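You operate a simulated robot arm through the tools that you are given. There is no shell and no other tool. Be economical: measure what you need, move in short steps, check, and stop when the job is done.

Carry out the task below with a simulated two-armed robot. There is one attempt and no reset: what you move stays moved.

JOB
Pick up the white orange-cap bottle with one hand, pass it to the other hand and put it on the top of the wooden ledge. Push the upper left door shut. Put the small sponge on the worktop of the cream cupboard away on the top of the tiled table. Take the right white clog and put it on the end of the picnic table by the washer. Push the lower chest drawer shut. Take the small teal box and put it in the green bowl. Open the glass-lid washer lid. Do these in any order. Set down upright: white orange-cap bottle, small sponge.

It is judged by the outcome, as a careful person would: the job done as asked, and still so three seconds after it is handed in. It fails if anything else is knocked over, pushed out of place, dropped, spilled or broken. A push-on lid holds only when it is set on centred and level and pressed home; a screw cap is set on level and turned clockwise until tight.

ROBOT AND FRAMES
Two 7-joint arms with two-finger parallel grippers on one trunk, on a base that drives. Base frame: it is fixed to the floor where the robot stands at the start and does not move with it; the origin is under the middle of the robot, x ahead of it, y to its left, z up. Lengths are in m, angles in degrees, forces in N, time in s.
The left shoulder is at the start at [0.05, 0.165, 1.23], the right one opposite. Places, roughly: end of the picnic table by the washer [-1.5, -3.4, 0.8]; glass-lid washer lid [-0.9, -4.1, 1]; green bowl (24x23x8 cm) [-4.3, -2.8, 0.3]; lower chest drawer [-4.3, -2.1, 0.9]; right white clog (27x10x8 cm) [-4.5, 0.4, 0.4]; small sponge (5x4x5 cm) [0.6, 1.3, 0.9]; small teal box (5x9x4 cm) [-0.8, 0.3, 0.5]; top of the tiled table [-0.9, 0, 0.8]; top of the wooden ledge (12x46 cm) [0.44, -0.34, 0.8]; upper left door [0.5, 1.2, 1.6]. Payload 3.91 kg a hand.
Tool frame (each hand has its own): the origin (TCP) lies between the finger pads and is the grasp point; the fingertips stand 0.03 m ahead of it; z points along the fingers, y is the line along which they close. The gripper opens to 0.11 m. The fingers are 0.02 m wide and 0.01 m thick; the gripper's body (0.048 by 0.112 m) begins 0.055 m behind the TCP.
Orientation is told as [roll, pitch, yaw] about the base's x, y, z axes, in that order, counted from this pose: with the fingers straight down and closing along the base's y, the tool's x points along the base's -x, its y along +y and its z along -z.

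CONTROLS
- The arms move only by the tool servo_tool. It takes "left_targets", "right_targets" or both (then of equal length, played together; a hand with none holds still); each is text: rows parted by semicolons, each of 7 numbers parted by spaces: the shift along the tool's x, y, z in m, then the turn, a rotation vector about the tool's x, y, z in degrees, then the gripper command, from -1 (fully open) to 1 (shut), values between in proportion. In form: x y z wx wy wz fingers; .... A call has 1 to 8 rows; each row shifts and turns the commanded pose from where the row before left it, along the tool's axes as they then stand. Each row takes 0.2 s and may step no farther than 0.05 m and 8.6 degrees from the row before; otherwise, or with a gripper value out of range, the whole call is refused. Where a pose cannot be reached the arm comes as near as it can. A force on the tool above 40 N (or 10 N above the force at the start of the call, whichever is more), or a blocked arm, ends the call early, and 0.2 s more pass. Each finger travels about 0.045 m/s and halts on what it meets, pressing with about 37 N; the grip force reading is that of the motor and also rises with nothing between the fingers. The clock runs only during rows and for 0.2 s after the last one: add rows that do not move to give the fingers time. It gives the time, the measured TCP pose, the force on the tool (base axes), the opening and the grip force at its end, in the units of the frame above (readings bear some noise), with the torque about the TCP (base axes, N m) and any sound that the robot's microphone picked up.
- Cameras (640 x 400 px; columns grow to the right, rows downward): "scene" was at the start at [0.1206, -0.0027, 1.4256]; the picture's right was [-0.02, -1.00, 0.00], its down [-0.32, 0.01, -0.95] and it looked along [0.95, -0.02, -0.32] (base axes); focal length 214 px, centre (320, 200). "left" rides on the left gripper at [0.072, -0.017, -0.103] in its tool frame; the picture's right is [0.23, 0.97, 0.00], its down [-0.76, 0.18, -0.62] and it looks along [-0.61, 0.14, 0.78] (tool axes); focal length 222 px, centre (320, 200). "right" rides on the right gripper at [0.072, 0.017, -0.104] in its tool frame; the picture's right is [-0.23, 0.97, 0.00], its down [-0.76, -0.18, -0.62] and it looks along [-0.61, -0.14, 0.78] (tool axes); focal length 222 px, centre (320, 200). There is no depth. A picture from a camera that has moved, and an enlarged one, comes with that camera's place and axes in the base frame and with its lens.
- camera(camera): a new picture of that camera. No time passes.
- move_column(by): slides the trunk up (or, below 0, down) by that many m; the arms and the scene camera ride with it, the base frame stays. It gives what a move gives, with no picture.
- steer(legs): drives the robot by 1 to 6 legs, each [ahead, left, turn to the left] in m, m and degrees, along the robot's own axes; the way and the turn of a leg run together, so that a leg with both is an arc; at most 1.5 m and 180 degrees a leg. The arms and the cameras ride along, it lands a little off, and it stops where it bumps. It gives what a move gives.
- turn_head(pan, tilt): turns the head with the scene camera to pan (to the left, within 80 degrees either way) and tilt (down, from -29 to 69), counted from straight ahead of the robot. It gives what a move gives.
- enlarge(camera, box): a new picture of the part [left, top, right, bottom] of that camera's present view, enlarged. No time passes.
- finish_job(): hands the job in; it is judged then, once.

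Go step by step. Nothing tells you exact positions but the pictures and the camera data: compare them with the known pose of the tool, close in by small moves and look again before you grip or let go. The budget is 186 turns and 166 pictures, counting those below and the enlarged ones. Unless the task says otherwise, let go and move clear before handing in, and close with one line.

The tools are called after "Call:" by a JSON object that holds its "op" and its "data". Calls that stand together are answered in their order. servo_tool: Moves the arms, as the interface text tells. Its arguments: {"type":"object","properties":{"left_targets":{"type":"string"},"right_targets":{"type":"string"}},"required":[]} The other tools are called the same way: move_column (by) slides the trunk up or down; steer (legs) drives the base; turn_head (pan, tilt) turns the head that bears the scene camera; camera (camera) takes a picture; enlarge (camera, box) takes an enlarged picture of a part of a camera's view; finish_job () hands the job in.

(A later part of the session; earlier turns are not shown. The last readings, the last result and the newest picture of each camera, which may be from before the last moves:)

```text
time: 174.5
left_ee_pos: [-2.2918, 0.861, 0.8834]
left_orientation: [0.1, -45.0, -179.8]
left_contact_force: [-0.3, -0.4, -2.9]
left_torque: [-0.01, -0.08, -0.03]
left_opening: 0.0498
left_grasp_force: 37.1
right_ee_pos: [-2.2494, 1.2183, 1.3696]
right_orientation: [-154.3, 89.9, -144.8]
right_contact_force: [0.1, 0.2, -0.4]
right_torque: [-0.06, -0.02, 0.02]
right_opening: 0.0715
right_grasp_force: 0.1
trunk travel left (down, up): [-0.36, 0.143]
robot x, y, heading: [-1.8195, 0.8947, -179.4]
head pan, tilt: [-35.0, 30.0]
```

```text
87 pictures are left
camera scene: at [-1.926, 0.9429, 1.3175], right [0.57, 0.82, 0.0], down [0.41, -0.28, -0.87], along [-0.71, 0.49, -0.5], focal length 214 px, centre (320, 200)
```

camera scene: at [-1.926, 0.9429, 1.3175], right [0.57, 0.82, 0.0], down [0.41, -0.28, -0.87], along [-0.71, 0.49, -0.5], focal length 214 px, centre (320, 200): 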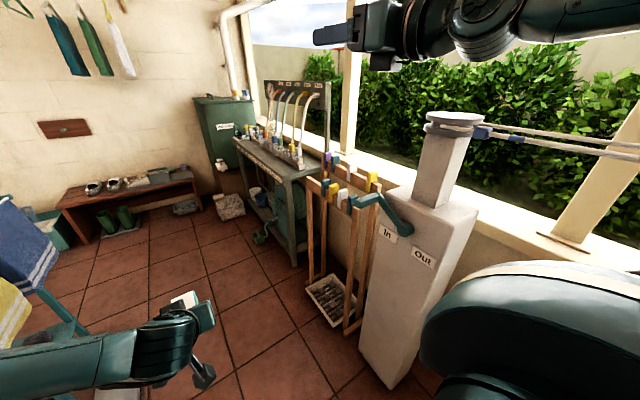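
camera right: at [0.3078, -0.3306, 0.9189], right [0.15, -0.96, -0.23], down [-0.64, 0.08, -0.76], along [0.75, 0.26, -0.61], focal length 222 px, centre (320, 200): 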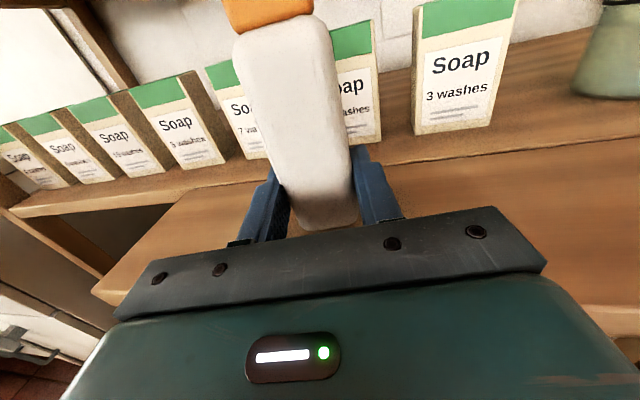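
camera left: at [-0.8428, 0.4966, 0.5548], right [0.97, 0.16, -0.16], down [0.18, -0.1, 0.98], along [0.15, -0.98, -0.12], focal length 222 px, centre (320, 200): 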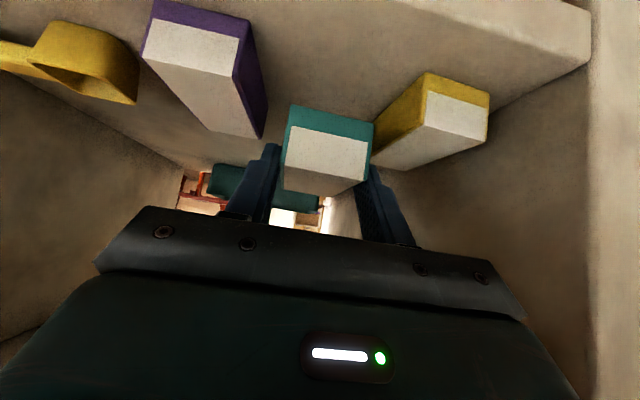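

Clogs are on the low bench at the far wall (~[-4.6,0.36] for the right one). Clearances on both sides look fine; I drive on.

Call:
{"op": "steer", "data": {"legs": [[1.0, 0, 0], [0.7, 0, 0], [0, 0.45, 0]]}}

Call:
{"op": "turn_head", "data": {"pan": 0, "tilt": 35}}

Call:
{"op": "camera", "data": {"camera": "scene"}}

```text
time: 187.2
left_ee_pos: [-3.9988, 0.374, 0.884]
left_orientation: [0.1, -45.0, -179.2]
left_contact_force: [0.6, -0.3, -1.2]
left_torque: [0.01, -0.11, 0.0]
left_opening: 0.0494
left_grasp_force: 37.1
right_ee_pos: [-3.9607, 0.7323, 1.3692]
right_orientation: [-156.3, 89.9, -146.1]
right_contact_force: [0.0, 0.8, -0.8]
right_torque: [0.02, -0.03, 0.01]
right_opening: 0.0716
right_grasp_force: 0.0
trunk travel left (down, up): [-0.36, 0.143]
robot x, y, heading: [-3.5255, 0.4145, -179.0]
head pan, tilt: [-35.0, 30.0]
```

```text
time: 188.3
left_ee_pos: [-3.9978, 0.3749, 0.8833]
left_orientation: [0.2, -45.1, -179.1]
left_contact_force: [0.4, 0.2, -1.8]
left_torque: [0.02, -0.07, 0.0]
left_opening: 0.0495
left_grasp_force: 37.2
right_ee_pos: [-3.9608, 0.7323, 1.369]
right_orientation: [-152.5, 89.8, -142.3]
right_contact_force: [0.0, -0.4, 0.4]
right_torque: [0.01, -0.01, 0.03]
right_opening: 0.0715
right_grasp_force: 0.0
trunk travel left (down, up): [-0.36, 0.143]
robot x, y, heading: [-3.5279, 0.4128, -179.0]
head pan, tilt: [0.0, 35.0]
```

```text
86 pictures are left
camera scene: at [-3.6466, 0.4084, 1.3097], right [-0.02, 1.0, 0.0], down [0.57, 0.01, -0.82], along [-0.82, -0.01, -0.57], focal length 214 px, centre (320, 200)
```

scene: 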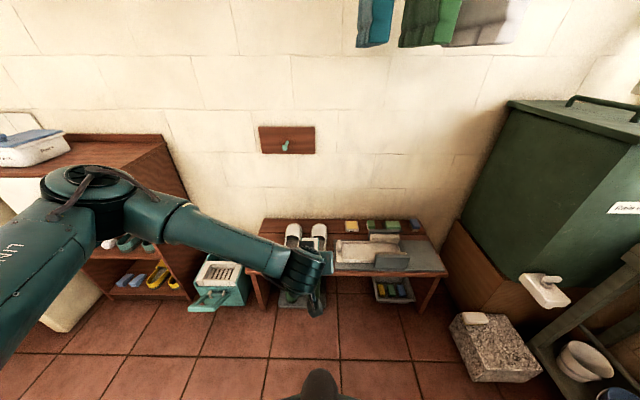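

The white clogs stand on the bench, right one at about [-4.57,0.39]. I strafe left so the right hand faces it and look closer.

Call:
{"op": "steer", "data": {"legs": [[0, 0.3, -1]]}}

Call:
{"op": "servo_tool", "data": {"right_targets": "0 0 0 0 -8.4 0 -1;0 0 0 0 -8.4 0 -1;0 0 0 0 -8.4 0 -1;0 0 0 0 -8.4 0 -1;0 0 0 0 -8.4 0 -1;0 0 0 0 -8.4 0 -1;0 0 0 0 -8.4 0 -1"}}

Call:
{"op": "turn_head", "data": {"pan": -18, "tilt": 40}}

Call:
{"op": "camera", "data": {"camera": "scene"}}

Call:
{"op": "camera", "data": {"camera": "right"}}

```text
time: 191.5
left_ee_pos: [-3.997, 0.0824, 0.8834]
left_orientation: [0.2, -45.0, 179.7]
left_contact_force: [1.2, 0.1, -1.7]
left_torque: [0.0, -0.06, -0.01]
left_opening: 0.0495
left_grasp_force: 36.8
right_ee_pos: [-3.9519, 0.4407, 1.3687]
right_orientation: [-155.3, 89.9, -146.3]
right_contact_force: [-0.1, -0.2, -1.0]
right_torque: [0.02, -0.01, -0.02]
right_opening: 0.0716
right_grasp_force: 0.1
trunk travel left (down, up): [-0.36, 0.143]
robot x, y, heading: [-3.5221, 0.1119, 179.9]
head pan, tilt: [0.0, 35.0]
```

```text
time: 193.1
left_ee_pos: [-3.9968, 0.0835, 0.8818]
left_orientation: [0.3, -44.9, 179.7]
left_contact_force: [-0.6, 0.5, -2.0]
left_torque: [-0.02, -0.07, -0.01]
left_opening: 0.0495
left_grasp_force: 36.5
right_ee_pos: [-3.9608, 0.4955, 1.358]
right_orientation: [0.0, 31.2, 9.2]
right_contact_force: [-0.7, -0.1, 0.0]
right_torque: [-0.02, 0.04, 0.01]
right_opening: 0.1101
right_grasp_force: 0.2
right hand out of reach, approached as far as the arm can: row 1, 2, 5, 6, 7
trunk travel left (down, up): [-0.36, 0.143]
robot x, y, heading: [-3.5243, 0.1076, 180.1]
head pan, tilt: [0.0, 35.0]
```

```text
time: 193.9
left_ee_pos: [-3.9963, 0.0836, 0.8833]
left_orientation: [0.2, -45.0, 179.7]
left_contact_force: [0.9, -0.1, -2.0]
left_torque: [-0.03, -0.02, -0.02]
left_opening: 0.0497
left_grasp_force: 36.9
right_ee_pos: [-3.9607, 0.4964, 1.3587]
right_orientation: [-0.1, 31.5, 9.2]
right_contact_force: [0.5, 0.4, -0.3]
right_torque: [0.01, -0.03, 0.01]
right_opening: 0.1099
right_grasp_force: 0.1
trunk travel left (down, up): [-0.36, 0.143]
robot x, y, heading: [-3.5269, 0.1116, 180.0]
head pan, tilt: [-18.0, 40.0]
```

```text
85 pictures are left
camera scene: at [-3.6367, 0.1372, 1.3022], right [0.31, 0.95, 0.0], down [0.61, -0.2, -0.77], along [-0.73, 0.24, -0.64], focal length 214 px, centre (320, 200)
```

scene: 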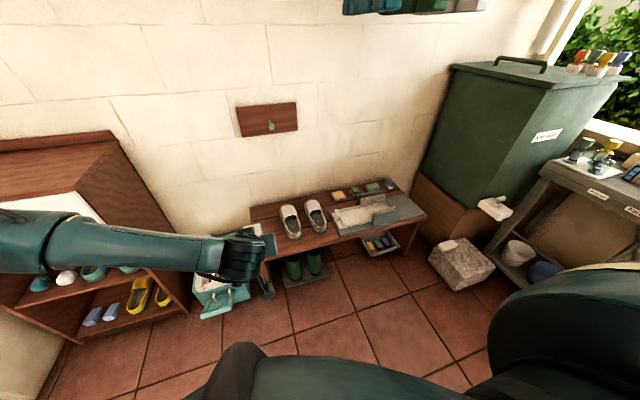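

```text
84 pictures are left
camera right: at [-3.9701, 0.5117, 1.4853], right [0.03, 0.99, -0.12], down [0.99, -0.02, 0.14], along [0.13, -0.12, -0.98], focal length 222 px, centre (320, 200)
```

right: 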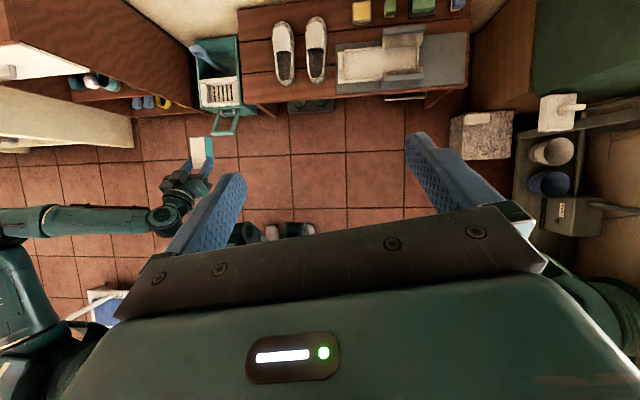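

Call:
{"op": "enlarge", "data": {"camera": "right", "box": [230, 0, 390, 120]}}

Call:
{"op": "enlarge", "data": {"camera": "scene", "box": [230, 160, 390, 280]}}

```text
3.33 times, centred on (310, 60) of right
camera zoom: at [-3.9701, 0.5117, 1.4853], right [0.03, 0.99, -0.12], down [0.99, -0.02, 0.14], along [0.13, -0.12, -0.98], focal length 740 px, centre (353, 667)
```

zoom: 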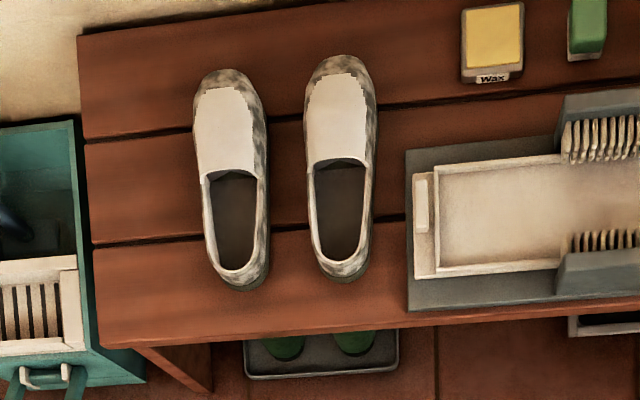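

```text
3.33 times, centred on (310, 220) of scene
camera zoom: at [-3.6367, 0.1372, 1.3022], right [0.31, 0.95, 0.0], down [0.61, -0.2, -0.77], along [-0.73, 0.24, -0.64], focal length 715 px, centre (353, 133)
```

zoom: 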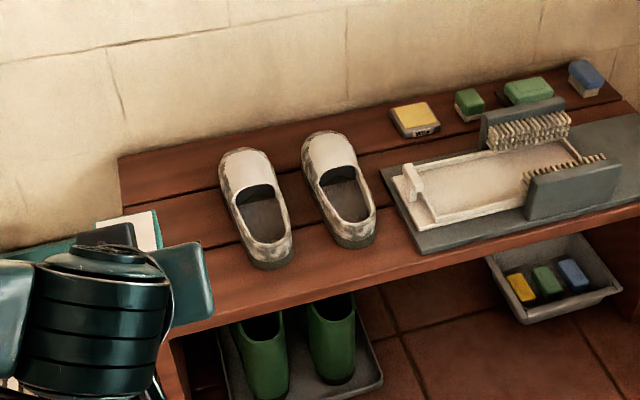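

Clog heels face me; heel is ~7 cm wide at ≈[-4.38,0.39], rim z≈0.48. I raise the left hand (teal box) out of the way and lower the trunk.

Call:
{"op": "servo_tool", "data": {"left_targets": "-0.035 0 -0.035 0 0 0 1;-0.035 0 -0.035 0 0 0 1;-0.035 0 -0.035 0 0 0 1;-0.035 0 -0.035 0 0 0 1;-0.035 0 -0.035 0 0 0 1;-0.035 0 -0.035 0 0 0 1"}}

Call:
{"op": "move_column", "data": {"by": -0.34}}

Call:
{"op": "servo_tool", "data": {"right_targets": "-0.02 -0.01 0.04 0 0 0 -1;-0.02 -0.01 0.04 0 0 0 -1;-0.02 -0.01 0.04 0 0 0 -1;-0.02 -0.01 0.04 0 0 0 -1;-0.02 -0.01 0.04 0 0 0 -1;-0.02 -0.01 0.04 0 0 0 -1;-0.02 0 0.04 0 0 0 -1;-0.02 0 0.04 0 0 0 -1"}}

Call:
{"op": "camera", "data": {"camera": "right"}}

```text
time: 195.3
left_ee_pos: [-3.9972, 0.0845, 1.1823]
left_orientation: [0.1, -44.9, 179.5]
left_contact_force: [0.3, 0.3, -1.4]
left_torque: [-0.02, -0.1, 0.0]
left_opening: 0.0494
left_grasp_force: 36.7
right_ee_pos: [-3.9596, 0.496, 1.3585]
right_orientation: [-0.1, 31.4, 9.2]
right_contact_force: [-0.2, -0.1, 0.3]
right_torque: [0.02, -0.02, 0.02]
right_opening: 0.1102
right_grasp_force: 0.0
trunk travel left (down, up): [-0.36, 0.143]
robot x, y, heading: [-3.5256, 0.1125, 179.9]
head pan, tilt: [-18.0, 40.0]
```

```text
time: 198.6
left_ee_pos: [-3.997, 0.0841, 0.8422]
left_orientation: [0.1, -45.1, 179.6]
left_contact_force: [0.1, -0.7, -1.2]
left_torque: [0.0, -0.08, 0.0]
left_opening: 0.0496
left_grasp_force: 37.2
right_ee_pos: [-3.9625, 0.4958, 1.0184]
right_orientation: [-0.1, 31.3, 9.2]
right_contact_force: [0.6, 0.0, -0.5]
right_torque: [0.04, 0.0, 0.0]
right_opening: 0.1099
right_grasp_force: 0.1
trunk travel left (down, up): [-0.02, 0.483]
robot x, y, heading: [-3.5233, 0.112, 180.3]
head pan, tilt: [-18.0, 40.0]
```

```text
time: 200.4
left_ee_pos: [-3.9967, 0.084, 0.8414]
left_orientation: [0.1, -45.0, 179.7]
left_contact_force: [-0.2, -0.7, -2.1]
left_torque: [-0.03, -0.06, 0.02]
left_opening: 0.0494
left_grasp_force: 37.4
right_ee_pos: [-3.9834, 0.4829, 0.6573]
right_orientation: [-0.3, 31.4, 9.3]
right_contact_force: [0.0, 0.9, -0.5]
right_torque: [-0.01, -0.02, -0.01]
right_opening: 0.1102
right_grasp_force: 0.1
right hand out of reach, approached as far as the arm can: row 1, 2, 3, 4, 5, 6
trunk travel left (down, up): [-0.02, 0.483]
robot x, y, heading: [-3.5259, 0.1131, 180.0]
head pan, tilt: [-18.0, 40.0]
```

```text
81 pictures are left
camera right: at [-3.993, 0.4989, 0.7833], right [0.03, 0.99, -0.12], down [0.99, -0.02, 0.14], along [0.13, -0.13, -0.98], focal length 222 px, centre (320, 200)
```

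right: 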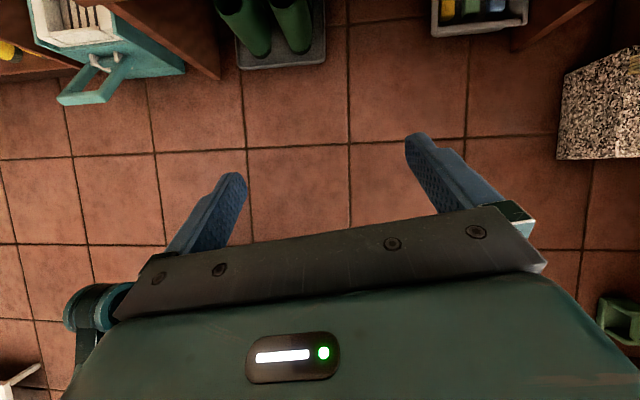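

I correct the right hand's yaw and drive ahead 0.3 m, keeping the fingers above the clog.

Call:
{"op": "servo_tool", "data": {"right_targets": "0 0 0 -2.4 0 3.95 -1;0 0 0 -2.4 0 3.95 -1;0 -0.03 0 0 0 0 -1;0 -0.03 0 0 0 0 -1"}}

Call:
{"op": "steer", "data": {"legs": [[0.3, 0, 0]]}}

Call:
{"op": "camera", "data": {"camera": "right"}}

Call:
{"op": "camera", "data": {"camera": "scene"}}

```text
time: 201.4
left_ee_pos: [-3.9974, 0.0849, 0.841]
left_orientation: [0.2, -45.0, 179.7]
left_contact_force: [-0.4, -0.2, -2.1]
left_torque: [0.0, -0.1, -0.02]
left_opening: 0.0499
left_grasp_force: 37.1
right_ee_pos: [-3.9838, 0.527, 0.6508]
right_orientation: [-0.8, 31.4, 0.0]
right_contact_force: [0.5, 0.6, -0.5]
right_torque: [-0.02, 0.0, -0.01]
right_opening: 0.11
right_grasp_force: 0.1
right hand out of reach, approached as far as the arm can: row 1, 2, 3, 4
trunk travel left (down, up): [-0.02, 0.483]
robot x, y, heading: [-3.5253, 0.1108, 180.1]
head pan, tilt: [-18.0, 40.0]
```

```text
time: 203.5
left_ee_pos: [-4.3004, 0.0829, 0.8419]
left_orientation: [0.2, -45.0, 179.9]
left_contact_force: [0.6, 0.8, -1.5]
left_torque: [0.0, -0.11, -0.02]
left_opening: 0.0496
left_grasp_force: 37.1
right_ee_pos: [-4.289, 0.5267, 0.6513]
right_orientation: [-0.7, 31.4, 0.1]
right_contact_force: [-0.9, -0.3, -0.2]
right_torque: [0.02, 0.03, -0.01]
right_opening: 0.1103
right_grasp_force: 0.1
trunk travel left (down, up): [-0.02, 0.483]
robot x, y, heading: [-3.8279, 0.1099, -179.8]
head pan, tilt: [-18.0, 40.0]
```

```text
80 pictures are left
camera right: at [-4.2958, 0.5447, 0.7774], right [0.18, 0.97, -0.13], down [0.98, -0.17, 0.14], along [0.11, -0.15, -0.98], focal length 222 px, centre (320, 200)
```

right: 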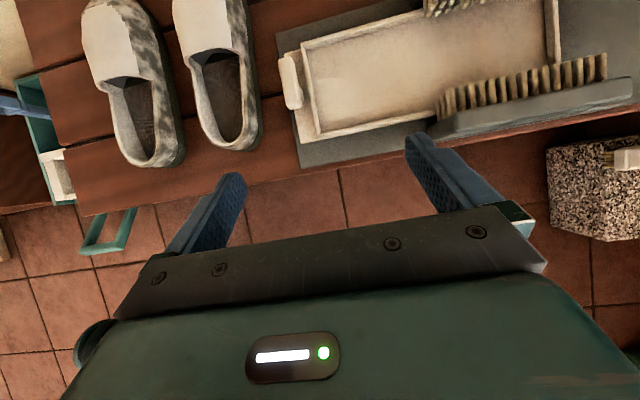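

```text
79 pictures are left
camera scene: at [-3.9407, 0.1369, 0.9622], right [0.31, 0.95, 0.0], down [0.61, -0.2, -0.77], along [-0.73, 0.24, -0.64], focal length 214 px, centre (320, 200)
```

scene: 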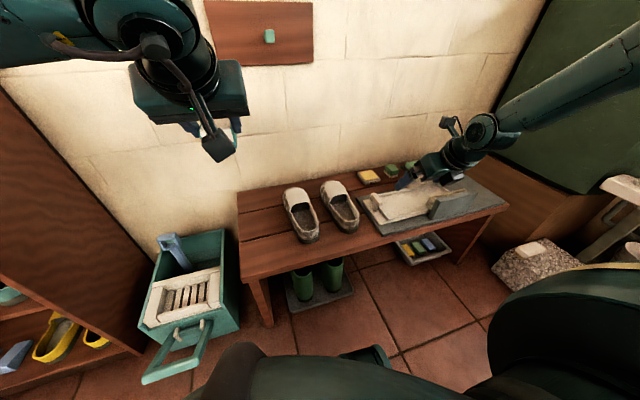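

The hand is too far right (y 0.527; inner reach limit). I extend forward while moving it inward.

Call:
{"op": "servo_tool", "data": {"right_targets": "0.028 -0.034 0.017 0 0 0 -1;0.028 -0.034 0.017 0 0 0 -1;0.02 -0.034 0.012 0 0 0 -1;0 -0.034 0 0 0 0 -1"}}

Call:
{"op": "camera", "data": {"camera": "right"}}

```text
time: 204.5
left_ee_pos: [-4.3007, 0.0828, 0.8424]
left_orientation: [0.3, -45.0, 179.7]
left_contact_force: [-0.3, 0.0, -2.0]
left_torque: [0.04, -0.1, 0.03]
left_opening: 0.0495
left_grasp_force: 37.0
right_ee_pos: [-4.3754, 0.5159, 0.6406]
right_orientation: [-1.7, 31.5, 0.3]
right_contact_force: [-0.4, 0.2, 0.8]
right_torque: [-0.02, 0.0, -0.01]
right_opening: 0.1103
right_grasp_force: 0.2
right hand out of reach, approached as far as the arm can: row 1, 2, 3, 4
trunk travel left (down, up): [-0.02, 0.483]
robot x, y, heading: [-3.8266, 0.1129, -179.7]
head pan, tilt: [-18.0, 40.0]
```

```text
78 pictures are left
camera right: at [-4.3815, 0.5363, 0.766], right [0.17, 0.97, -0.14], down [0.98, -0.15, 0.14], along [0.11, -0.17, -0.98], focal length 222 px, centre (320, 200)
```

right: 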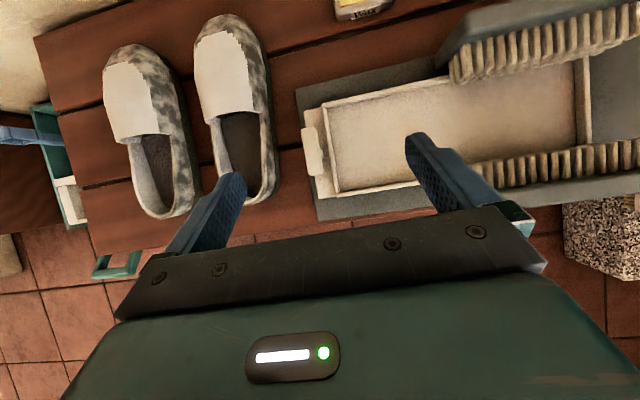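

Lateral reach is limited in this arm posture, so I strafe the base left 0.125 (and back 5 cm to stay clear of the crate).

Call:
{"op": "steer", "data": {"legs": [[-0.06, 0, 0], [0, 0.125, 0]]}}

Call:
{"op": "servo_tool", "data": {"right_targets": "0.034 0 0.02 0 0 0 -1;0.026 0 0.015 0 0 0 -1;0 0 0 0 0 0 -1"}}

Call:
{"op": "camera", "data": {"camera": "right"}}

Call:
{"op": "camera", "data": {"camera": "scene"}}

```text
time: 206.8
left_ee_pos: [-4.2408, -0.0412, 0.8415]
left_orientation: [0.2, -45.1, 179.6]
left_contact_force: [0.4, 0.2, -2.1]
left_torque: [0.02, -0.06, 0.03]
left_opening: 0.0497
left_grasp_force: 37.0
right_ee_pos: [-4.3131, 0.3927, 0.64]
right_orientation: [-1.7, 31.5, 0.2]
right_contact_force: [0.0, 0.2, 0.9]
right_torque: [0.01, 0.0, 0.0]
right_opening: 0.11
right_grasp_force: 0.1
trunk travel left (down, up): [-0.02, 0.483]
robot x, y, heading: [-3.7646, -0.0119, 179.9]
head pan, tilt: [-18.0, 40.0]
```

```text
time: 207.6
left_ee_pos: [-4.2423, -0.04, 0.8411]
left_orientation: [0.2, -45.0, 179.5]
left_contact_force: [-0.9, 0.3, -2.0]
left_torque: [0.01, -0.07, -0.04]
left_opening: 0.0495
left_grasp_force: 37.3
right_ee_pos: [-4.3811, 0.3932, 0.6417]
right_orientation: [-2.0, 31.6, 0.3]
right_contact_force: [0.3, 0.0, 0.0]
right_torque: [0.02, -0.03, 0.02]
right_opening: 0.1099
right_grasp_force: 0.0
trunk travel left (down, up): [-0.02, 0.483]
robot x, y, heading: [-3.7678, -0.0107, 179.6]
head pan, tilt: [-18.0, 40.0]
```

```text
77 pictures are left
camera right: at [-4.3884, 0.4133, 0.7673], right [0.17, 0.97, -0.15], down [0.98, -0.15, 0.14], along [0.11, -0.17, -0.98], focal length 222 px, centre (320, 200)
```

right: 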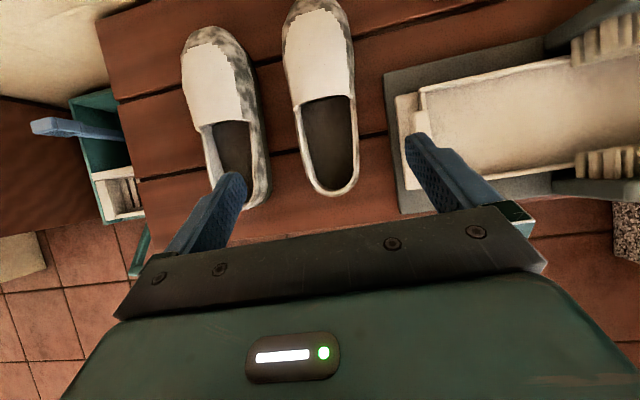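

```text
76 pictures are left
camera scene: at [-3.8812, 0.0127, 0.9622], right [0.31, 0.95, 0.0], down [0.61, -0.2, -0.77], along [-0.73, 0.24, -0.64], focal length 214 px, centre (320, 200)
```

scene: 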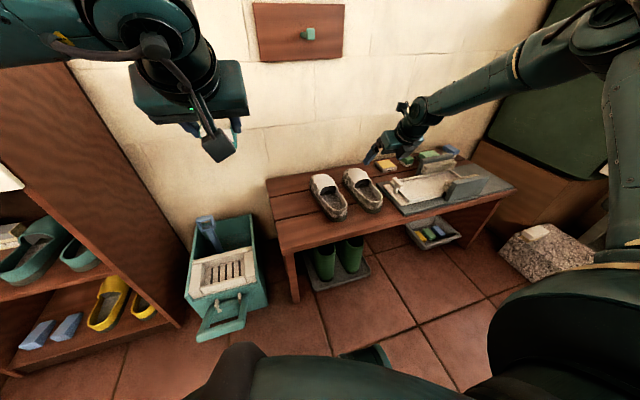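

Aligned over the right clog's heel. I descend to just above the rim and check.

Call:
{"op": "servo_tool", "data": {"right_targets": "-0.019 -0.002 0.042 0 0 0 -0.73;-0.019 -0.002 0.042 0 0 0 -0.73;-0.019 -0.002 0.042 0 0 0 -0.73;0 0 0 0 0 0 -0.73"}}

Call:
{"op": "camera", "data": {"camera": "right"}}

Call:
{"op": "enlarge", "data": {"camera": "scene", "box": [280, 90, 480, 240]}}

```text
time: 208.6
left_ee_pos: [-4.241, -0.0406, 0.8413]
left_orientation: [0.1, -44.9, 179.6]
left_contact_force: [0.4, 0.4, -1.9]
left_torque: [0.0, -0.13, -0.01]
left_opening: 0.0493
left_grasp_force: 37.6
right_ee_pos: [-4.3866, 0.3858, 0.5194]
right_orientation: [-2.0, 31.5, 0.2]
right_contact_force: [1.0, -0.4, 0.7]
right_torque: [-0.02, -0.02, -0.01]
right_opening: 0.0954
right_grasp_force: 0.1
right hand out of reach, approached as far as the arm can: row 2, 3
trunk travel left (down, up): [-0.02, 0.483]
robot x, y, heading: [-3.7691, -0.014, 179.8]
head pan, tilt: [-18.0, 40.0]
```

```text
75 pictures are left
camera right: at [-4.3925, 0.4059, 0.6457], right [0.17, 0.97, -0.15], down [0.98, -0.15, 0.14], along [0.11, -0.17, -0.98], focal length 222 px, centre (320, 200)
```

right: 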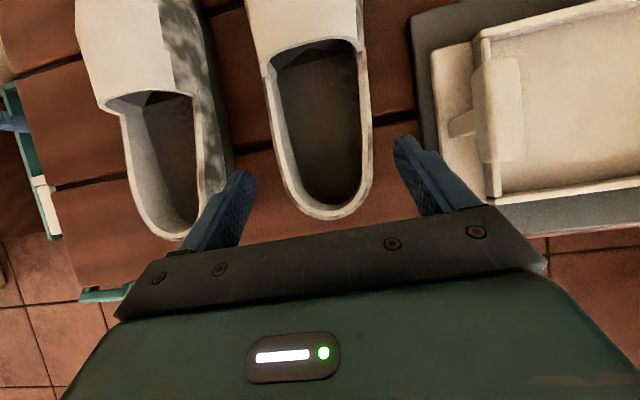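

```text
2.67 times, centred on (380, 165) of scene
camera zoom: at [-3.8811, 0.0126, 0.9622], right [0.31, 0.95, 0.0], down [0.61, -0.2, -0.77], along [-0.73, 0.24, -0.64], focal length 572 px, centre (160, 293)
```

zoom: 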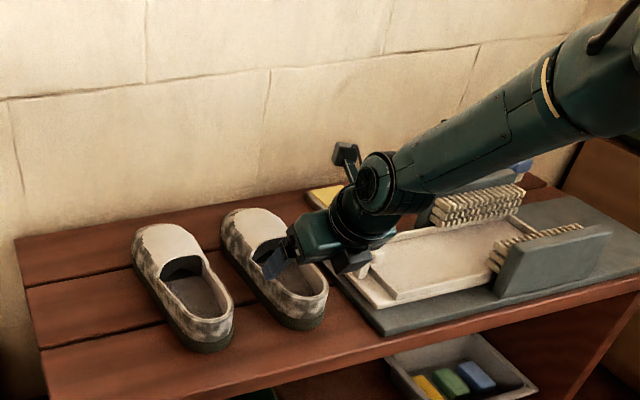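

Call:
{"op": "servo_tool", "data": {"right_targets": "-0.008 0 0.019 0 0 0 -0.73;-0.008 0 0.019 0 0 0 -0.73;-0.006 0 0.015 0 0 0 -0.73;0 0 0 0 0 0 -0.73"}}

Call:
{"op": "camera", "data": {"camera": "right"}}

Call:
{"op": "enlarge", "data": {"camera": "scene", "box": [280, 90, 480, 240]}}

```text
time: 209.6
left_ee_pos: [-4.2428, -0.0389, 0.8418]
left_orientation: [0.3, -44.9, 179.5]
left_contact_force: [0.2, 0.3, -2.1]
left_torque: [0.01, -0.06, 0.01]
left_opening: 0.0496
left_grasp_force: 36.7
right_ee_pos: [-4.362, 0.3867, 0.497]
right_orientation: [-1.6, 31.4, 0.2]
right_contact_force: [0.1, -0.6, 0.8]
right_torque: [0.03, -0.03, 0.01]
right_opening: 0.095
right_grasp_force: 0.0
right hand out of reach, approached as far as the arm can: row 1, 2, 3
trunk travel left (down, up): [-0.02, 0.483]
robot x, y, heading: [-3.7709, -0.0133, 179.9]
head pan, tilt: [-18.0, 40.0]
```

```text
73 pictures are left
camera right: at [-4.3694, 0.4063, 0.6235], right [0.17, 0.97, -0.14], down [0.98, -0.15, 0.14], along [0.11, -0.16, -0.98], focal length 222 px, centre (320, 200)
```

right: 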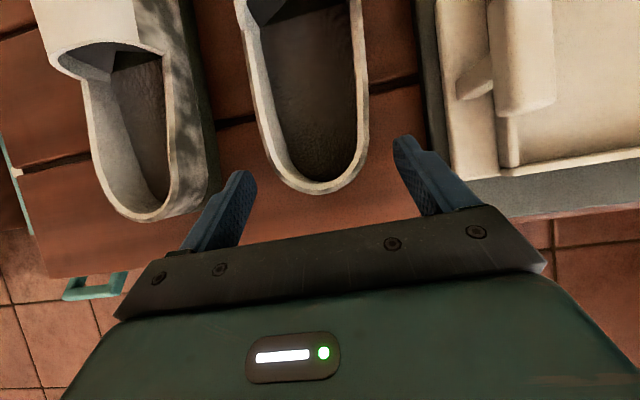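

```text
2.67 times, centred on (380, 165) of scene
camera zoom: at [-3.8811, 0.0126, 0.9622], right [0.31, 0.95, 0.0], down [0.61, -0.2, -0.77], along [-0.73, 0.24, -0.64], focal length 572 px, centre (160, 293)
```

zoom: 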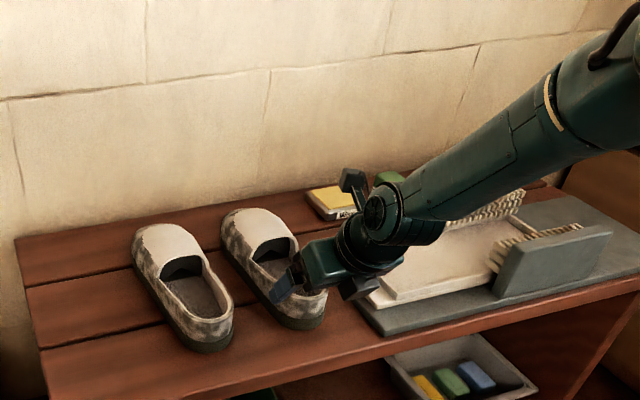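

The arm is at full reach; I lower the trunk the last 2 cm and drive ahead 4 cm so the fingers slide along the heel.

Call:
{"op": "move_column", "data": {"by": -0.019}}

Call:
{"op": "steer", "data": {"legs": [[0.04, 0, 0]]}}

Call:
{"op": "servo_tool", "data": {"right_targets": "-0.005 0 0.01 0 0 0 -0.73;-0.004 0 0.008 0 0 0 -0.73;0 0 0 0 0 0 -0.73"}}

Call:
{"op": "camera", "data": {"camera": "right"}}

```text
time: 210.3
left_ee_pos: [-4.2414, -0.0386, 0.823]
left_orientation: [0.2, -44.9, 179.6]
left_contact_force: [-0.2, 0.7, -1.5]
left_torque: [-0.02, -0.1, 0.01]
left_opening: 0.0498
left_grasp_force: 36.7
right_ee_pos: [-4.3629, 0.3855, 0.4781]
right_orientation: [-1.7, 31.5, 0.2]
right_contact_force: [-0.5, 0.1, -0.4]
right_torque: [0.0, 0.0, 0.01]
right_opening: 0.0952
right_grasp_force: 0.1
trunk travel left (down, up): [-0.001, 0.502]
robot x, y, heading: [-3.7661, -0.0131, 179.9]
head pan, tilt: [-18.0, 40.0]
```

```text
time: 211.2
left_ee_pos: [-4.2818, -0.0414, 0.8219]
left_orientation: [0.1, -45.0, 179.6]
left_contact_force: [-0.4, -0.1, -2.1]
left_torque: [0.03, -0.08, 0.03]
left_opening: 0.0497
left_grasp_force: 37.1
right_ee_pos: [-4.402, 0.3861, 0.4792]
right_orientation: [-1.8, 31.6, 0.2]
right_contact_force: [0.6, 0.6, 0.7]
right_torque: [-0.03, -0.03, -0.02]
right_opening: 0.095
right_grasp_force: 0.0
trunk travel left (down, up): [-0.001, 0.502]
robot x, y, heading: [-3.8056, -0.0122, 179.8]
head pan, tilt: [-18.0, 40.0]
```

```text
time: 211.9
left_ee_pos: [-4.2815, -0.0398, 0.8213]
left_orientation: [0.1, -45.0, 179.5]
left_contact_force: [-0.6, 0.1, -1.4]
left_torque: [-0.02, -0.08, -0.04]
left_opening: 0.0494
left_grasp_force: 36.9
right_ee_pos: [-4.3944, 0.3865, 0.4721]
right_orientation: [-1.7, 31.5, 0.2]
right_contact_force: [-0.4, -0.4, 0.3]
right_torque: [0.0, -0.02, 0.01]
right_opening: 0.0949
right_grasp_force: 0.1
right hand out of reach, approached as far as the arm can: row 1, 2
trunk travel left (down, up): [-0.001, 0.502]
robot x, y, heading: [-3.8093, -0.0126, 180.0]
head pan, tilt: [-18.0, 40.0]
```

```text
71 pictures are left
camera right: at [-4.4001, 0.4065, 0.5974], right [0.17, 0.97, -0.14], down [0.98, -0.15, 0.14], along [0.11, -0.16, -0.98], focal length 222 px, centre (320, 200)
```

right: 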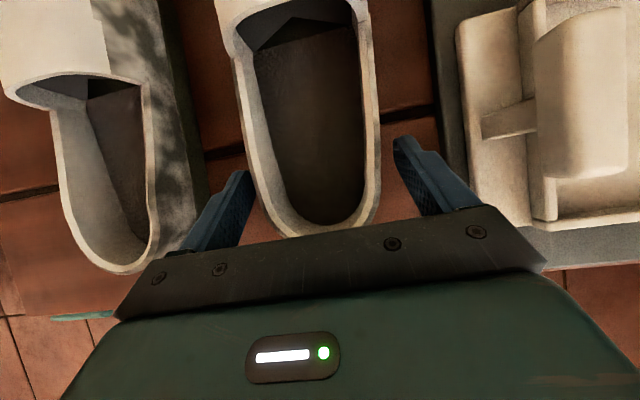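

The fingertips are about 3 cm below the heel rim on both sides. I grip and test-lift.

Call:
{"op": "servo_tool", "data": {"right_targets": "0 0 0 0 0 0 0;0 0 0 0 0 0 1;0 0 0 0 0 0 1;0 0 0 0 0 0 1;0.01 0 -0.017 0 0 0 1;0.01 0 -0.017 0 0 0 1;0.015 0 -0.026 0 0 0 1"}}

Call:
{"op": "camera", "data": {"camera": "right"}}

Call:
{"op": "enlarge", "data": {"camera": "scene", "box": [280, 90, 480, 240]}}

```text
time: 213.6
left_ee_pos: [-4.2811, -0.0401, 0.8213]
left_orientation: [0.2, -44.9, 179.5]
left_contact_force: [0.4, -0.3, -2.6]
left_torque: [0.01, -0.11, 0.0]
left_opening: 0.0496
left_grasp_force: 36.9
right_ee_pos: [-4.3913, 0.3884, 0.5407]
right_orientation: [-1.9, 31.5, 0.2]
right_contact_force: [0.2, -1.3, -2.9]
right_torque: [-0.01, -0.26, -0.03]
right_opening: 0.076
right_grasp_force: 37.1
trunk travel left (down, up): [-0.001, 0.502]
robot x, y, heading: [-3.8085, -0.015, 179.7]
head pan, tilt: [-18.0, 40.0]
```

```text
70 pictures are left
camera right: at [-4.3985, 0.409, 0.6681], right [0.17, 0.97, -0.14], down [0.98, -0.15, 0.14], along [0.11, -0.17, -0.98], focal length 222 px, centre (320, 200)
```

right: 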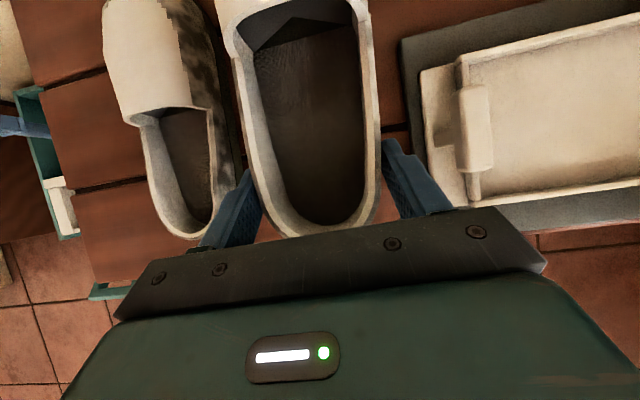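

```text
2.67 times, centred on (380, 165) of scene
camera zoom: at [-3.9205, 0.0128, 0.9431], right [0.31, 0.95, 0.0], down [0.61, -0.2, -0.77], along [-0.73, 0.24, -0.64], focal length 572 px, centre (160, 293)
```

zoom: 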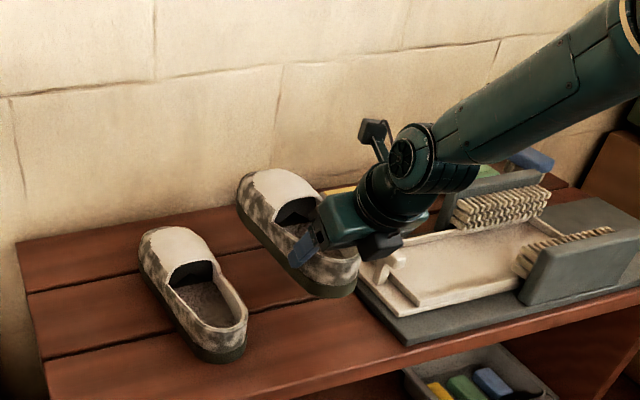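

Clog lifted level. I raise the trunk, back off, and turn to face -y toward the drawer and bowl.

Call:
{"op": "move_column", "data": {"by": 0.3}}

Call:
{"op": "steer", "data": {"legs": [[-0.27, 0, 0], [0, 0, 90]]}}

Call:
{"op": "turn_head", "data": {"pan": 0, "tilt": 20}}

Call:
{"op": "camera", "data": {"camera": "scene"}}

```text
time: 216.6
left_ee_pos: [-4.2803, -0.0401, 1.1227]
left_orientation: [0.1, -45.0, 179.6]
left_contact_force: [-0.7, -0.1, -1.9]
left_torque: [0.01, -0.1, 0.02]
left_opening: 0.0494
left_grasp_force: 37.2
right_ee_pos: [-4.3913, 0.3889, 0.8409]
right_orientation: [-1.8, 31.4, 0.2]
right_contact_force: [1.1, -0.3, -2.2]
right_torque: [-0.02, -0.25, 0.04]
right_opening: 0.0757
right_grasp_force: 37.2
trunk travel left (down, up): [-0.301, 0.202]
robot x, y, heading: [-3.8074, -0.0161, 179.9]
head pan, tilt: [-18.0, 40.0]
```

```text
time: 222.2
left_ee_pos: [-3.5403, -0.4867, 1.1232]
left_orientation: [0.2, -45.0, -93.3]
left_contact_force: [-0.1, -0.5, -1.9]
left_torque: [0.06, 0.01, -0.03]
left_opening: 0.0493
left_grasp_force: 37.1
right_ee_pos: [-3.9734, -0.5759, 0.8407]
right_orientation: [-1.7, 31.5, 87.3]
right_contact_force: [0.3, -1.0, -2.1]
right_torque: [0.22, -0.01, 0.01]
right_opening: 0.0778
right_grasp_force: 36.9
trunk travel left (down, up): [-0.301, 0.202]
robot x, y, heading: [-3.5412, -0.0159, -93.0]
head pan, tilt: [-18.0, 40.0]
```

```text
time: 223.0
left_ee_pos: [-3.5394, -0.4879, 1.1221]
left_orientation: [0.2, -44.9, -93.2]
left_contact_force: [-0.4, 0.5, -1.0]
left_torque: [0.08, -0.01, 0.0]
left_opening: 0.0497
left_grasp_force: 36.8
right_ee_pos: [-3.9736, -0.5769, 0.8427]
right_orientation: [-1.8, 31.5, 87.3]
right_contact_force: [0.0, 0.4, -2.0]
right_torque: [0.2, -0.05, -0.02]
right_opening: 0.0777
right_grasp_force: 37.1
trunk travel left (down, up): [-0.301, 0.202]
robot x, y, heading: [-3.5415, -0.0134, -92.8]
head pan, tilt: [0.0, 20.0]
```

```text
68 pictures are left
camera scene: at [-3.5505, -0.1367, 1.2745], right [-1.0, 0.05, 0.0], down [0.02, 0.34, -0.94], along [-0.05, -0.94, -0.34], focal length 214 px, centre (320, 200)
```

scene: 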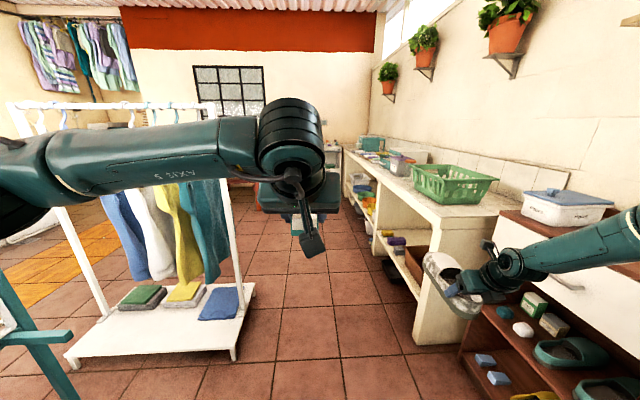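

The corridor south is narrow for my elbows facing that way, so I'll raise everything, face the wall (west) again and strafe left above the counter height.

Call:
{"op": "move_column", "data": {"by": 0.2}}

Call:
{"op": "servo_tool", "data": {"right_targets": "0.025 0 -0.042 0 0 0 1;0.025 0 -0.042 0 0 0 1;0.025 0 -0.042 0 0 0 1;0.025 0 -0.042 0 0 0 1;0 0 0 0 0 0 1"}}

Call:
{"op": "steer", "data": {"legs": [[0, 0, -87], [0.04, 0, 0], [0, 1.3, 0]]}}

Call:
{"op": "turn_head", "data": {"pan": 30, "tilt": 40}}

Call:
{"op": "camera", "data": {"camera": "scene"}}

```text
time: 225.2
left_ee_pos: [-3.5392, -0.4872, 1.3224]
left_orientation: [0.1, -44.9, -93.3]
left_contact_force: [0.1, 0.3, -2.3]
left_torque: [0.11, -0.01, -0.01]
left_opening: 0.0498
left_grasp_force: 37.4
right_ee_pos: [-3.9737, -0.5755, 1.0416]
right_orientation: [-1.8, 31.5, 87.3]
right_contact_force: [0.2, 0.5, -2.4]
right_torque: [0.22, -0.04, -0.01]
right_opening: 0.0778
right_grasp_force: 36.5
trunk travel left (down, up): [-0.501, 0.002]
robot x, y, heading: [-3.5428, -0.0144, -92.9]
head pan, tilt: [0.0, 20.0]
```

```text
time: 226.3
left_ee_pos: [-3.541, -0.4874, 1.3225]
left_orientation: [0.2, -44.9, -93.3]
left_contact_force: [0.3, 0.2, -2.6]
left_torque: [0.07, 0.01, -0.03]
left_opening: 0.0497
left_grasp_force: 37.1
right_ee_pos: [-3.9878, -0.5727, 1.2392]
right_orientation: [-2.0, 31.5, 87.4]
right_contact_force: [0.2, -0.4, -1.8]
right_torque: [0.21, -0.01, 0.01]
right_opening: 0.0774
right_grasp_force: 36.9
right hand out of reach, approached as far as the arm can: row 3, 4
trunk travel left (down, up): [-0.501, 0.002]
robot x, y, heading: [-3.5451, -0.0111, -93.0]
head pan, tilt: [0.0, 20.0]
```

```text
time: 242.3
left_ee_pos: [-4.0355, -1.367, 1.3213]
left_orientation: [0.2, -44.9, -179.6]
left_contact_force: [0.3, 0.1, -2.7]
left_torque: [-0.03, -0.06, 0.01]
left_opening: 0.0497
left_grasp_force: 37.2
right_ee_pos: [-4.15, -0.9257, 1.2387]
right_orientation: [-2.0, 31.5, 1.2]
right_contact_force: [0.3, 0.6, -2.2]
right_torque: [-0.03, -0.21, -0.01]
right_opening: 0.0771
right_grasp_force: 36.9
trunk travel left (down, up): [-0.501, 0.002]
robot x, y, heading: [-3.5661, -1.3317, -179.2]
head pan, tilt: [0.0, 20.0]
```

```text
time: 243.2
left_ee_pos: [-4.0355, -1.3666, 1.322]
left_orientation: [0.1, -44.9, -179.6]
left_contact_force: [-0.4, 0.1, -2.1]
left_torque: [-0.02, -0.09, -0.01]
left_opening: 0.0499
left_grasp_force: 36.9
right_ee_pos: [-4.1511, -0.924, 1.2377]
right_orientation: [-2.0, 31.5, 1.1]
right_contact_force: [0.3, 0.6, -1.5]
right_torque: [0.01, -0.22, -0.03]
right_opening: 0.0771
right_grasp_force: 36.6
trunk travel left (down, up): [-0.501, 0.002]
robot x, y, heading: [-3.5617, -1.3361, -179.2]
head pan, tilt: [30.0, 40.0]
```

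```text
67 pictures are left
camera scene: at [-3.6676, -1.378, 1.4432], right [-0.51, 0.86, 0.0], down [0.55, 0.33, -0.77], along [-0.66, -0.39, -0.64], focal length 214 px, centre (320, 200)
```

scene: 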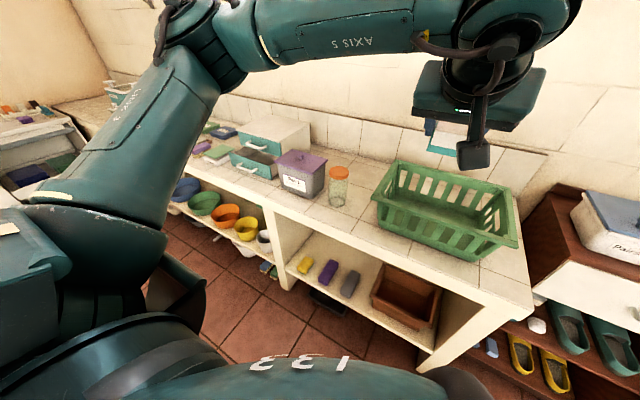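

The chest with an open teal lower drawer stands on the counter and the bowls are on the shelf below. I strafe on.

Call:
{"op": "steer", "data": {"legs": [[0, 0.75, 0]]}}

Call:
{"op": "turn_head", "data": {"pan": 0, "tilt": 38}}

Call:
{"op": "camera", "data": {"camera": "scene"}}

```text
time: 250.2
left_ee_pos: [-4.0367, -2.1004, 1.322]
left_orientation: [0.2, -44.9, 179.0]
left_contact_force: [0.5, 0.5, -2.0]
left_torque: [0.04, -0.07, -0.01]
left_opening: 0.0496
left_grasp_force: 37.0
right_ee_pos: [-4.1404, -1.6561, 1.2391]
right_orientation: [-2.0, 31.5, -0.3]
right_contact_force: [-0.9, 0.7, -1.2]
right_torque: [-0.03, -0.2, 0.0]
right_opening: 0.0768
right_grasp_force: 37.2
trunk travel left (down, up): [-0.501, 0.002]
robot x, y, heading: [-3.5621, -2.0836, 179.3]
head pan, tilt: [30.0, 40.0]
```

```text
time: 251.1
left_ee_pos: [-4.0351, -2.1008, 1.3217]
left_orientation: [0.2, -45.0, 178.9]
left_contact_force: [-0.8, -0.8, -2.6]
left_torque: [-0.03, -0.09, 0.01]
left_opening: 0.0496
left_grasp_force: 36.8
right_ee_pos: [-4.1391, -1.6568, 1.2383]
right_orientation: [-2.1, 31.4, -0.3]
right_contact_force: [0.2, -0.5, -2.4]
right_torque: [0.01, -0.2, 0.02]
right_opening: 0.0769
right_grasp_force: 37.2
trunk travel left (down, up): [-0.501, 0.002]
robot x, y, heading: [-3.5648, -2.0803, 179.3]
head pan, tilt: [0.0, 38.0]
```

```text
66 pictures are left
camera scene: at [-3.681, -2.0789, 1.4461], right [0.01, 1.0, 0.0], down [0.62, -0.01, -0.79], along [-0.79, 0.01, -0.62], focal length 214 px, centre (320, 200)
```

scene: 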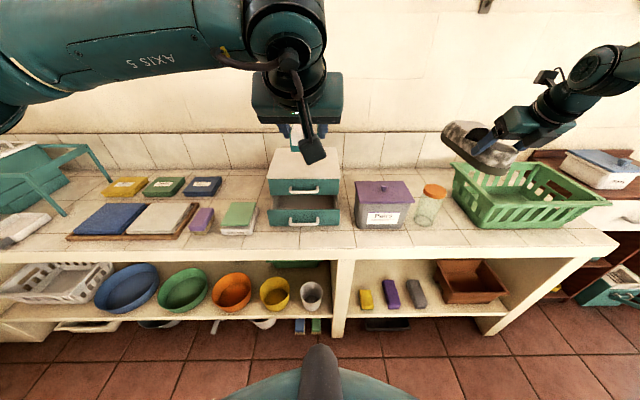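

I see the chest drawer ajar at y≈-2.14 and the green bowl at ≈[-4.31,-2.82,0.3]. Before lowering for the bowl, I test whether the right hand (clog) can be lifted higher.

Call:
{"op": "servo_tool", "data": {"right_targets": "0.022 0 -0.04 0 0 0 1;0.022 0 -0.04 0 0 0 1;0.022 0 -0.04 0 0 0 1;0.022 0 -0.04 0 0 0 1;0.022 0 -0.04 0 0 0 1;0 0 0 0 0 0 1"}}

Call:
{"op": "camera", "data": {"camera": "right"}}

```text
time: 252.5
left_ee_pos: [-4.0353, -2.101, 1.3226]
left_orientation: [0.2, -44.9, 178.9]
left_contact_force: [0.1, 0.4, -2.1]
left_torque: [0.03, -0.11, -0.02]
left_opening: 0.0495
left_grasp_force: 37.0
right_ee_pos: [-4.1279, -1.6419, 1.4642]
right_orientation: [-2.0, 31.5, -0.1]
right_contact_force: [0.3, 0.6, -1.4]
right_torque: [0.02, -0.22, -0.02]
right_opening: 0.0768
right_grasp_force: 37.3
right hand out of reach, approached as far as the arm can: row 3, 5
trunk travel left (down, up): [-0.501, 0.002]
robot x, y, heading: [-3.5615, -2.0773, 179.1]
head pan, tilt: [0.0, 38.0]
```

```text
65 pictures are left
camera right: at [-4.1345, -1.6203, 1.5909], right [0.18, 0.97, -0.15], down [0.98, -0.16, 0.14], along [0.11, -0.17, -0.98], focal length 222 px, centre (320, 200)
```

right: 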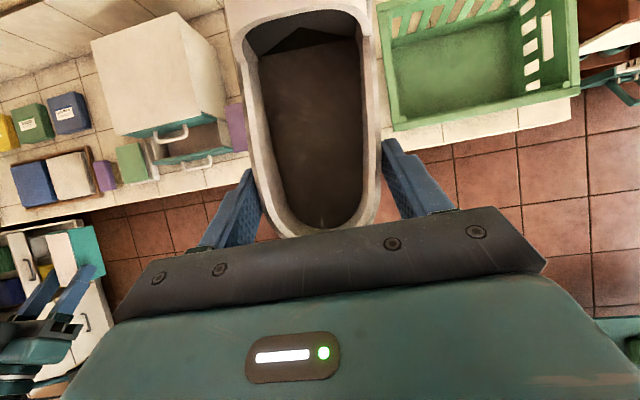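

Good, it goes higher. A bit more height, then I strafe to the bowl and look.

Call:
{"op": "servo_tool", "data": {"right_targets": "0.022 0 -0.04 0 0 0 1;0.022 0 -0.04 0 0 0 1;0 0 0 0 0 0 1"}}

Call:
{"op": "steer", "data": {"legs": [[0, 0.72, 0.7]]}}

Call:
{"op": "move_column", "data": {"by": -0.3}}

Call:
{"op": "camera", "data": {"camera": "scene"}}

```text
time: 253.3
left_ee_pos: [-4.0368, -2.1002, 1.3216]
left_orientation: [0.2, -44.9, 178.8]
left_contact_force: [-0.5, 0.2, -2.6]
left_torque: [-0.01, -0.07, 0.0]
left_opening: 0.05
left_grasp_force: 36.9
right_ee_pos: [-4.1195, -1.6261, 1.5002]
right_orientation: [-2.0, 31.5, -0.4]
right_contact_force: [-1.3, -0.5, -3.0]
right_torque: [-0.03, -0.22, -0.04]
right_opening: 0.0767
right_grasp_force: 37.0
right hand out of reach, approached as far as the arm can: row 1, 2
trunk travel left (down, up): [-0.501, 0.002]
robot x, y, heading: [-3.5625, -2.0793, 179.3]
head pan, tilt: [0.0, 38.0]
```

```text
time: 260.2
left_ee_pos: [-4.0394, -2.8382, 1.3221]
left_orientation: [0.2, -45.0, 179.9]
left_contact_force: [-0.2, -0.4, -2.7]
left_torque: [0.0, -0.09, 0.01]
left_opening: 0.0495
left_grasp_force: 37.4
right_ee_pos: [-4.1297, -2.3659, 1.501]
right_orientation: [-1.9, 31.6, 0.6]
right_contact_force: [0.2, -0.1, -2.1]
right_torque: [0.02, -0.24, 0.01]
right_opening: 0.0765
right_grasp_force: 37.0
trunk travel left (down, up): [-0.501, 0.002]
robot x, y, heading: [-3.5675, -2.8093, -179.9]
head pan, tilt: [0.0, 38.0]
```

```text
time: 263.2
left_ee_pos: [-4.0393, -2.8382, 1.0213]
left_orientation: [0.2, -44.9, 179.9]
left_contact_force: [0.2, -0.6, -1.2]
left_torque: [0.0, -0.06, 0.01]
left_opening: 0.0498
left_grasp_force: 36.3
right_ee_pos: [-4.1285, -2.3661, 1.1997]
right_orientation: [-1.9, 31.6, 0.6]
right_contact_force: [-0.4, -0.5, -2.0]
right_torque: [-0.01, -0.21, 0.01]
right_opening: 0.0763
right_grasp_force: 37.3
trunk travel left (down, up): [-0.201, 0.302]
robot x, y, heading: [-3.5659, -2.81, -179.8]
head pan, tilt: [0.0, 38.0]
```

```text
64 pictures are left
camera scene: at [-3.6842, -2.8099, 1.1462], right [0.0, 1.0, 0.0], down [0.62, 0.0, -0.79], along [-0.79, 0.0, -0.62], focal length 214 px, centre (320, 200)
```

scene: 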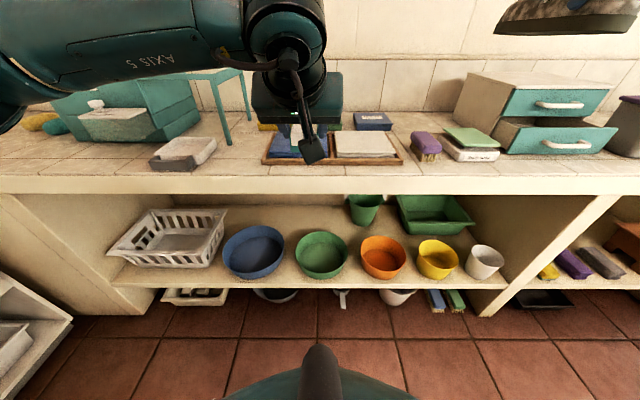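

Bowl centre ≈[-4.30,-2.81], rim ≈0.36. I back off 0.1 m, then lower the left hand in front of the counter.

Call:
{"op": "steer", "data": {"legs": [[-0.1, 0, 0]]}}

Call:
{"op": "move_column", "data": {"by": -0.17}}

Call:
{"op": "servo_tool", "data": {"left_targets": "0.034 -0.009 0.034 0 0 0 1;0.034 -0.009 0.034 0 0 0 1;0.034 -0.009 0.034 0 0 0 1;0.034 0 0.034 0 0 0 1;0.034 0 0.034 0 0 0 1;0.034 0 0.034 0 0 0 1;0.034 0 0.034 0 0 0 1;0.034 0 0.034 0 0 0 1"}}

Call:
{"op": "camera", "data": {"camera": "left"}}

Call:
{"op": "camera", "data": {"camera": "scene"}}

```text
time: 264.3
left_ee_pos: [-3.9386, -2.8386, 1.0215]
left_orientation: [0.2, -44.9, 179.8]
left_contact_force: [0.0, -0.1, -1.3]
left_torque: [0.03, -0.05, 0.01]
left_opening: 0.0494
left_grasp_force: 37.2
right_ee_pos: [-4.0281, -2.3663, 1.1998]
right_orientation: [-2.1, 31.6, 0.7]
right_contact_force: [0.0, -0.3, -1.9]
right_torque: [-0.03, -0.18, 0.01]
right_opening: 0.0765
right_grasp_force: 36.4
trunk travel left (down, up): [-0.201, 0.302]
robot x, y, heading: [-3.4673, -2.8038, -179.7]
head pan, tilt: [0.0, 38.0]
```

```text
time: 266.2
left_ee_pos: [-3.9393, -2.8373, 0.8525]
left_orientation: [0.2, -45.0, 179.9]
left_contact_force: [0.0, 1.0, -2.5]
left_torque: [0.02, -0.08, 0.0]
left_opening: 0.0496
left_grasp_force: 36.9
right_ee_pos: [-4.0286, -2.3664, 1.0316]
right_orientation: [-2.0, 31.5, 0.7]
right_contact_force: [-0.6, 0.4, -0.9]
right_torque: [0.03, -0.22, 0.02]
right_opening: 0.0764
right_grasp_force: 36.8
trunk travel left (down, up): [-0.031, 0.472]
robot x, y, heading: [-3.4677, -2.8092, -179.5]
head pan, tilt: [0.0, 38.0]
```

```text
time: 268.0
left_ee_pos: [-3.9388, -2.8127, 0.4647]
left_orientation: [0.2, -44.9, 179.9]
left_contact_force: [-0.3, 0.7, -1.4]
left_torque: [-0.01, -0.11, 0.01]
left_opening: 0.0494
left_grasp_force: 37.1
right_ee_pos: [-4.0283, -2.3664, 1.031]
right_orientation: [-2.0, 31.5, 0.8]
right_contact_force: [0.5, 0.4, -2.1]
right_torque: [-0.05, -0.24, 0.04]
right_opening: 0.0765
right_grasp_force: 37.0
trunk travel left (down, up): [-0.031, 0.472]
robot x, y, heading: [-3.4646, -2.8077, -179.8]
head pan, tilt: [0.0, 38.0]
```

```text
63 pictures are left
camera left: at [-3.8153, -2.7958, 0.4866], right [0.16, -0.97, -0.16], down [-0.1, -0.18, 0.98], along [-0.98, -0.14, -0.12], focal length 222 px, centre (320, 200)
```

left: 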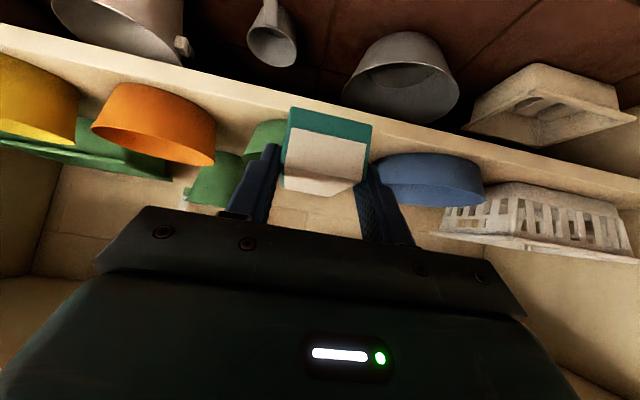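

```text
62 pictures are left
camera scene: at [-3.584, -2.8095, 0.9762], right [0.0, 1.0, 0.0], down [0.62, 0.0, -0.79], along [-0.79, 0.0, -0.62], focal length 214 px, centre (320, 200)
```

scene: 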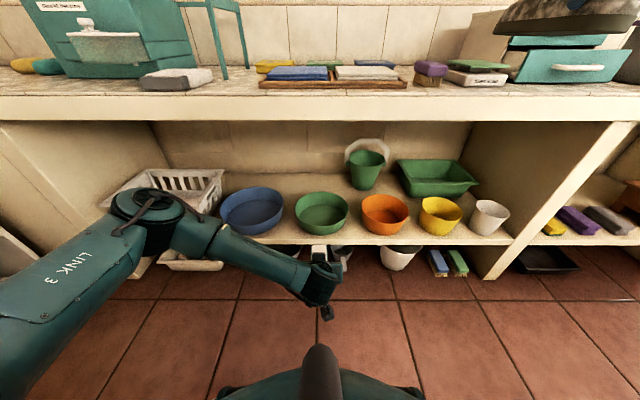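

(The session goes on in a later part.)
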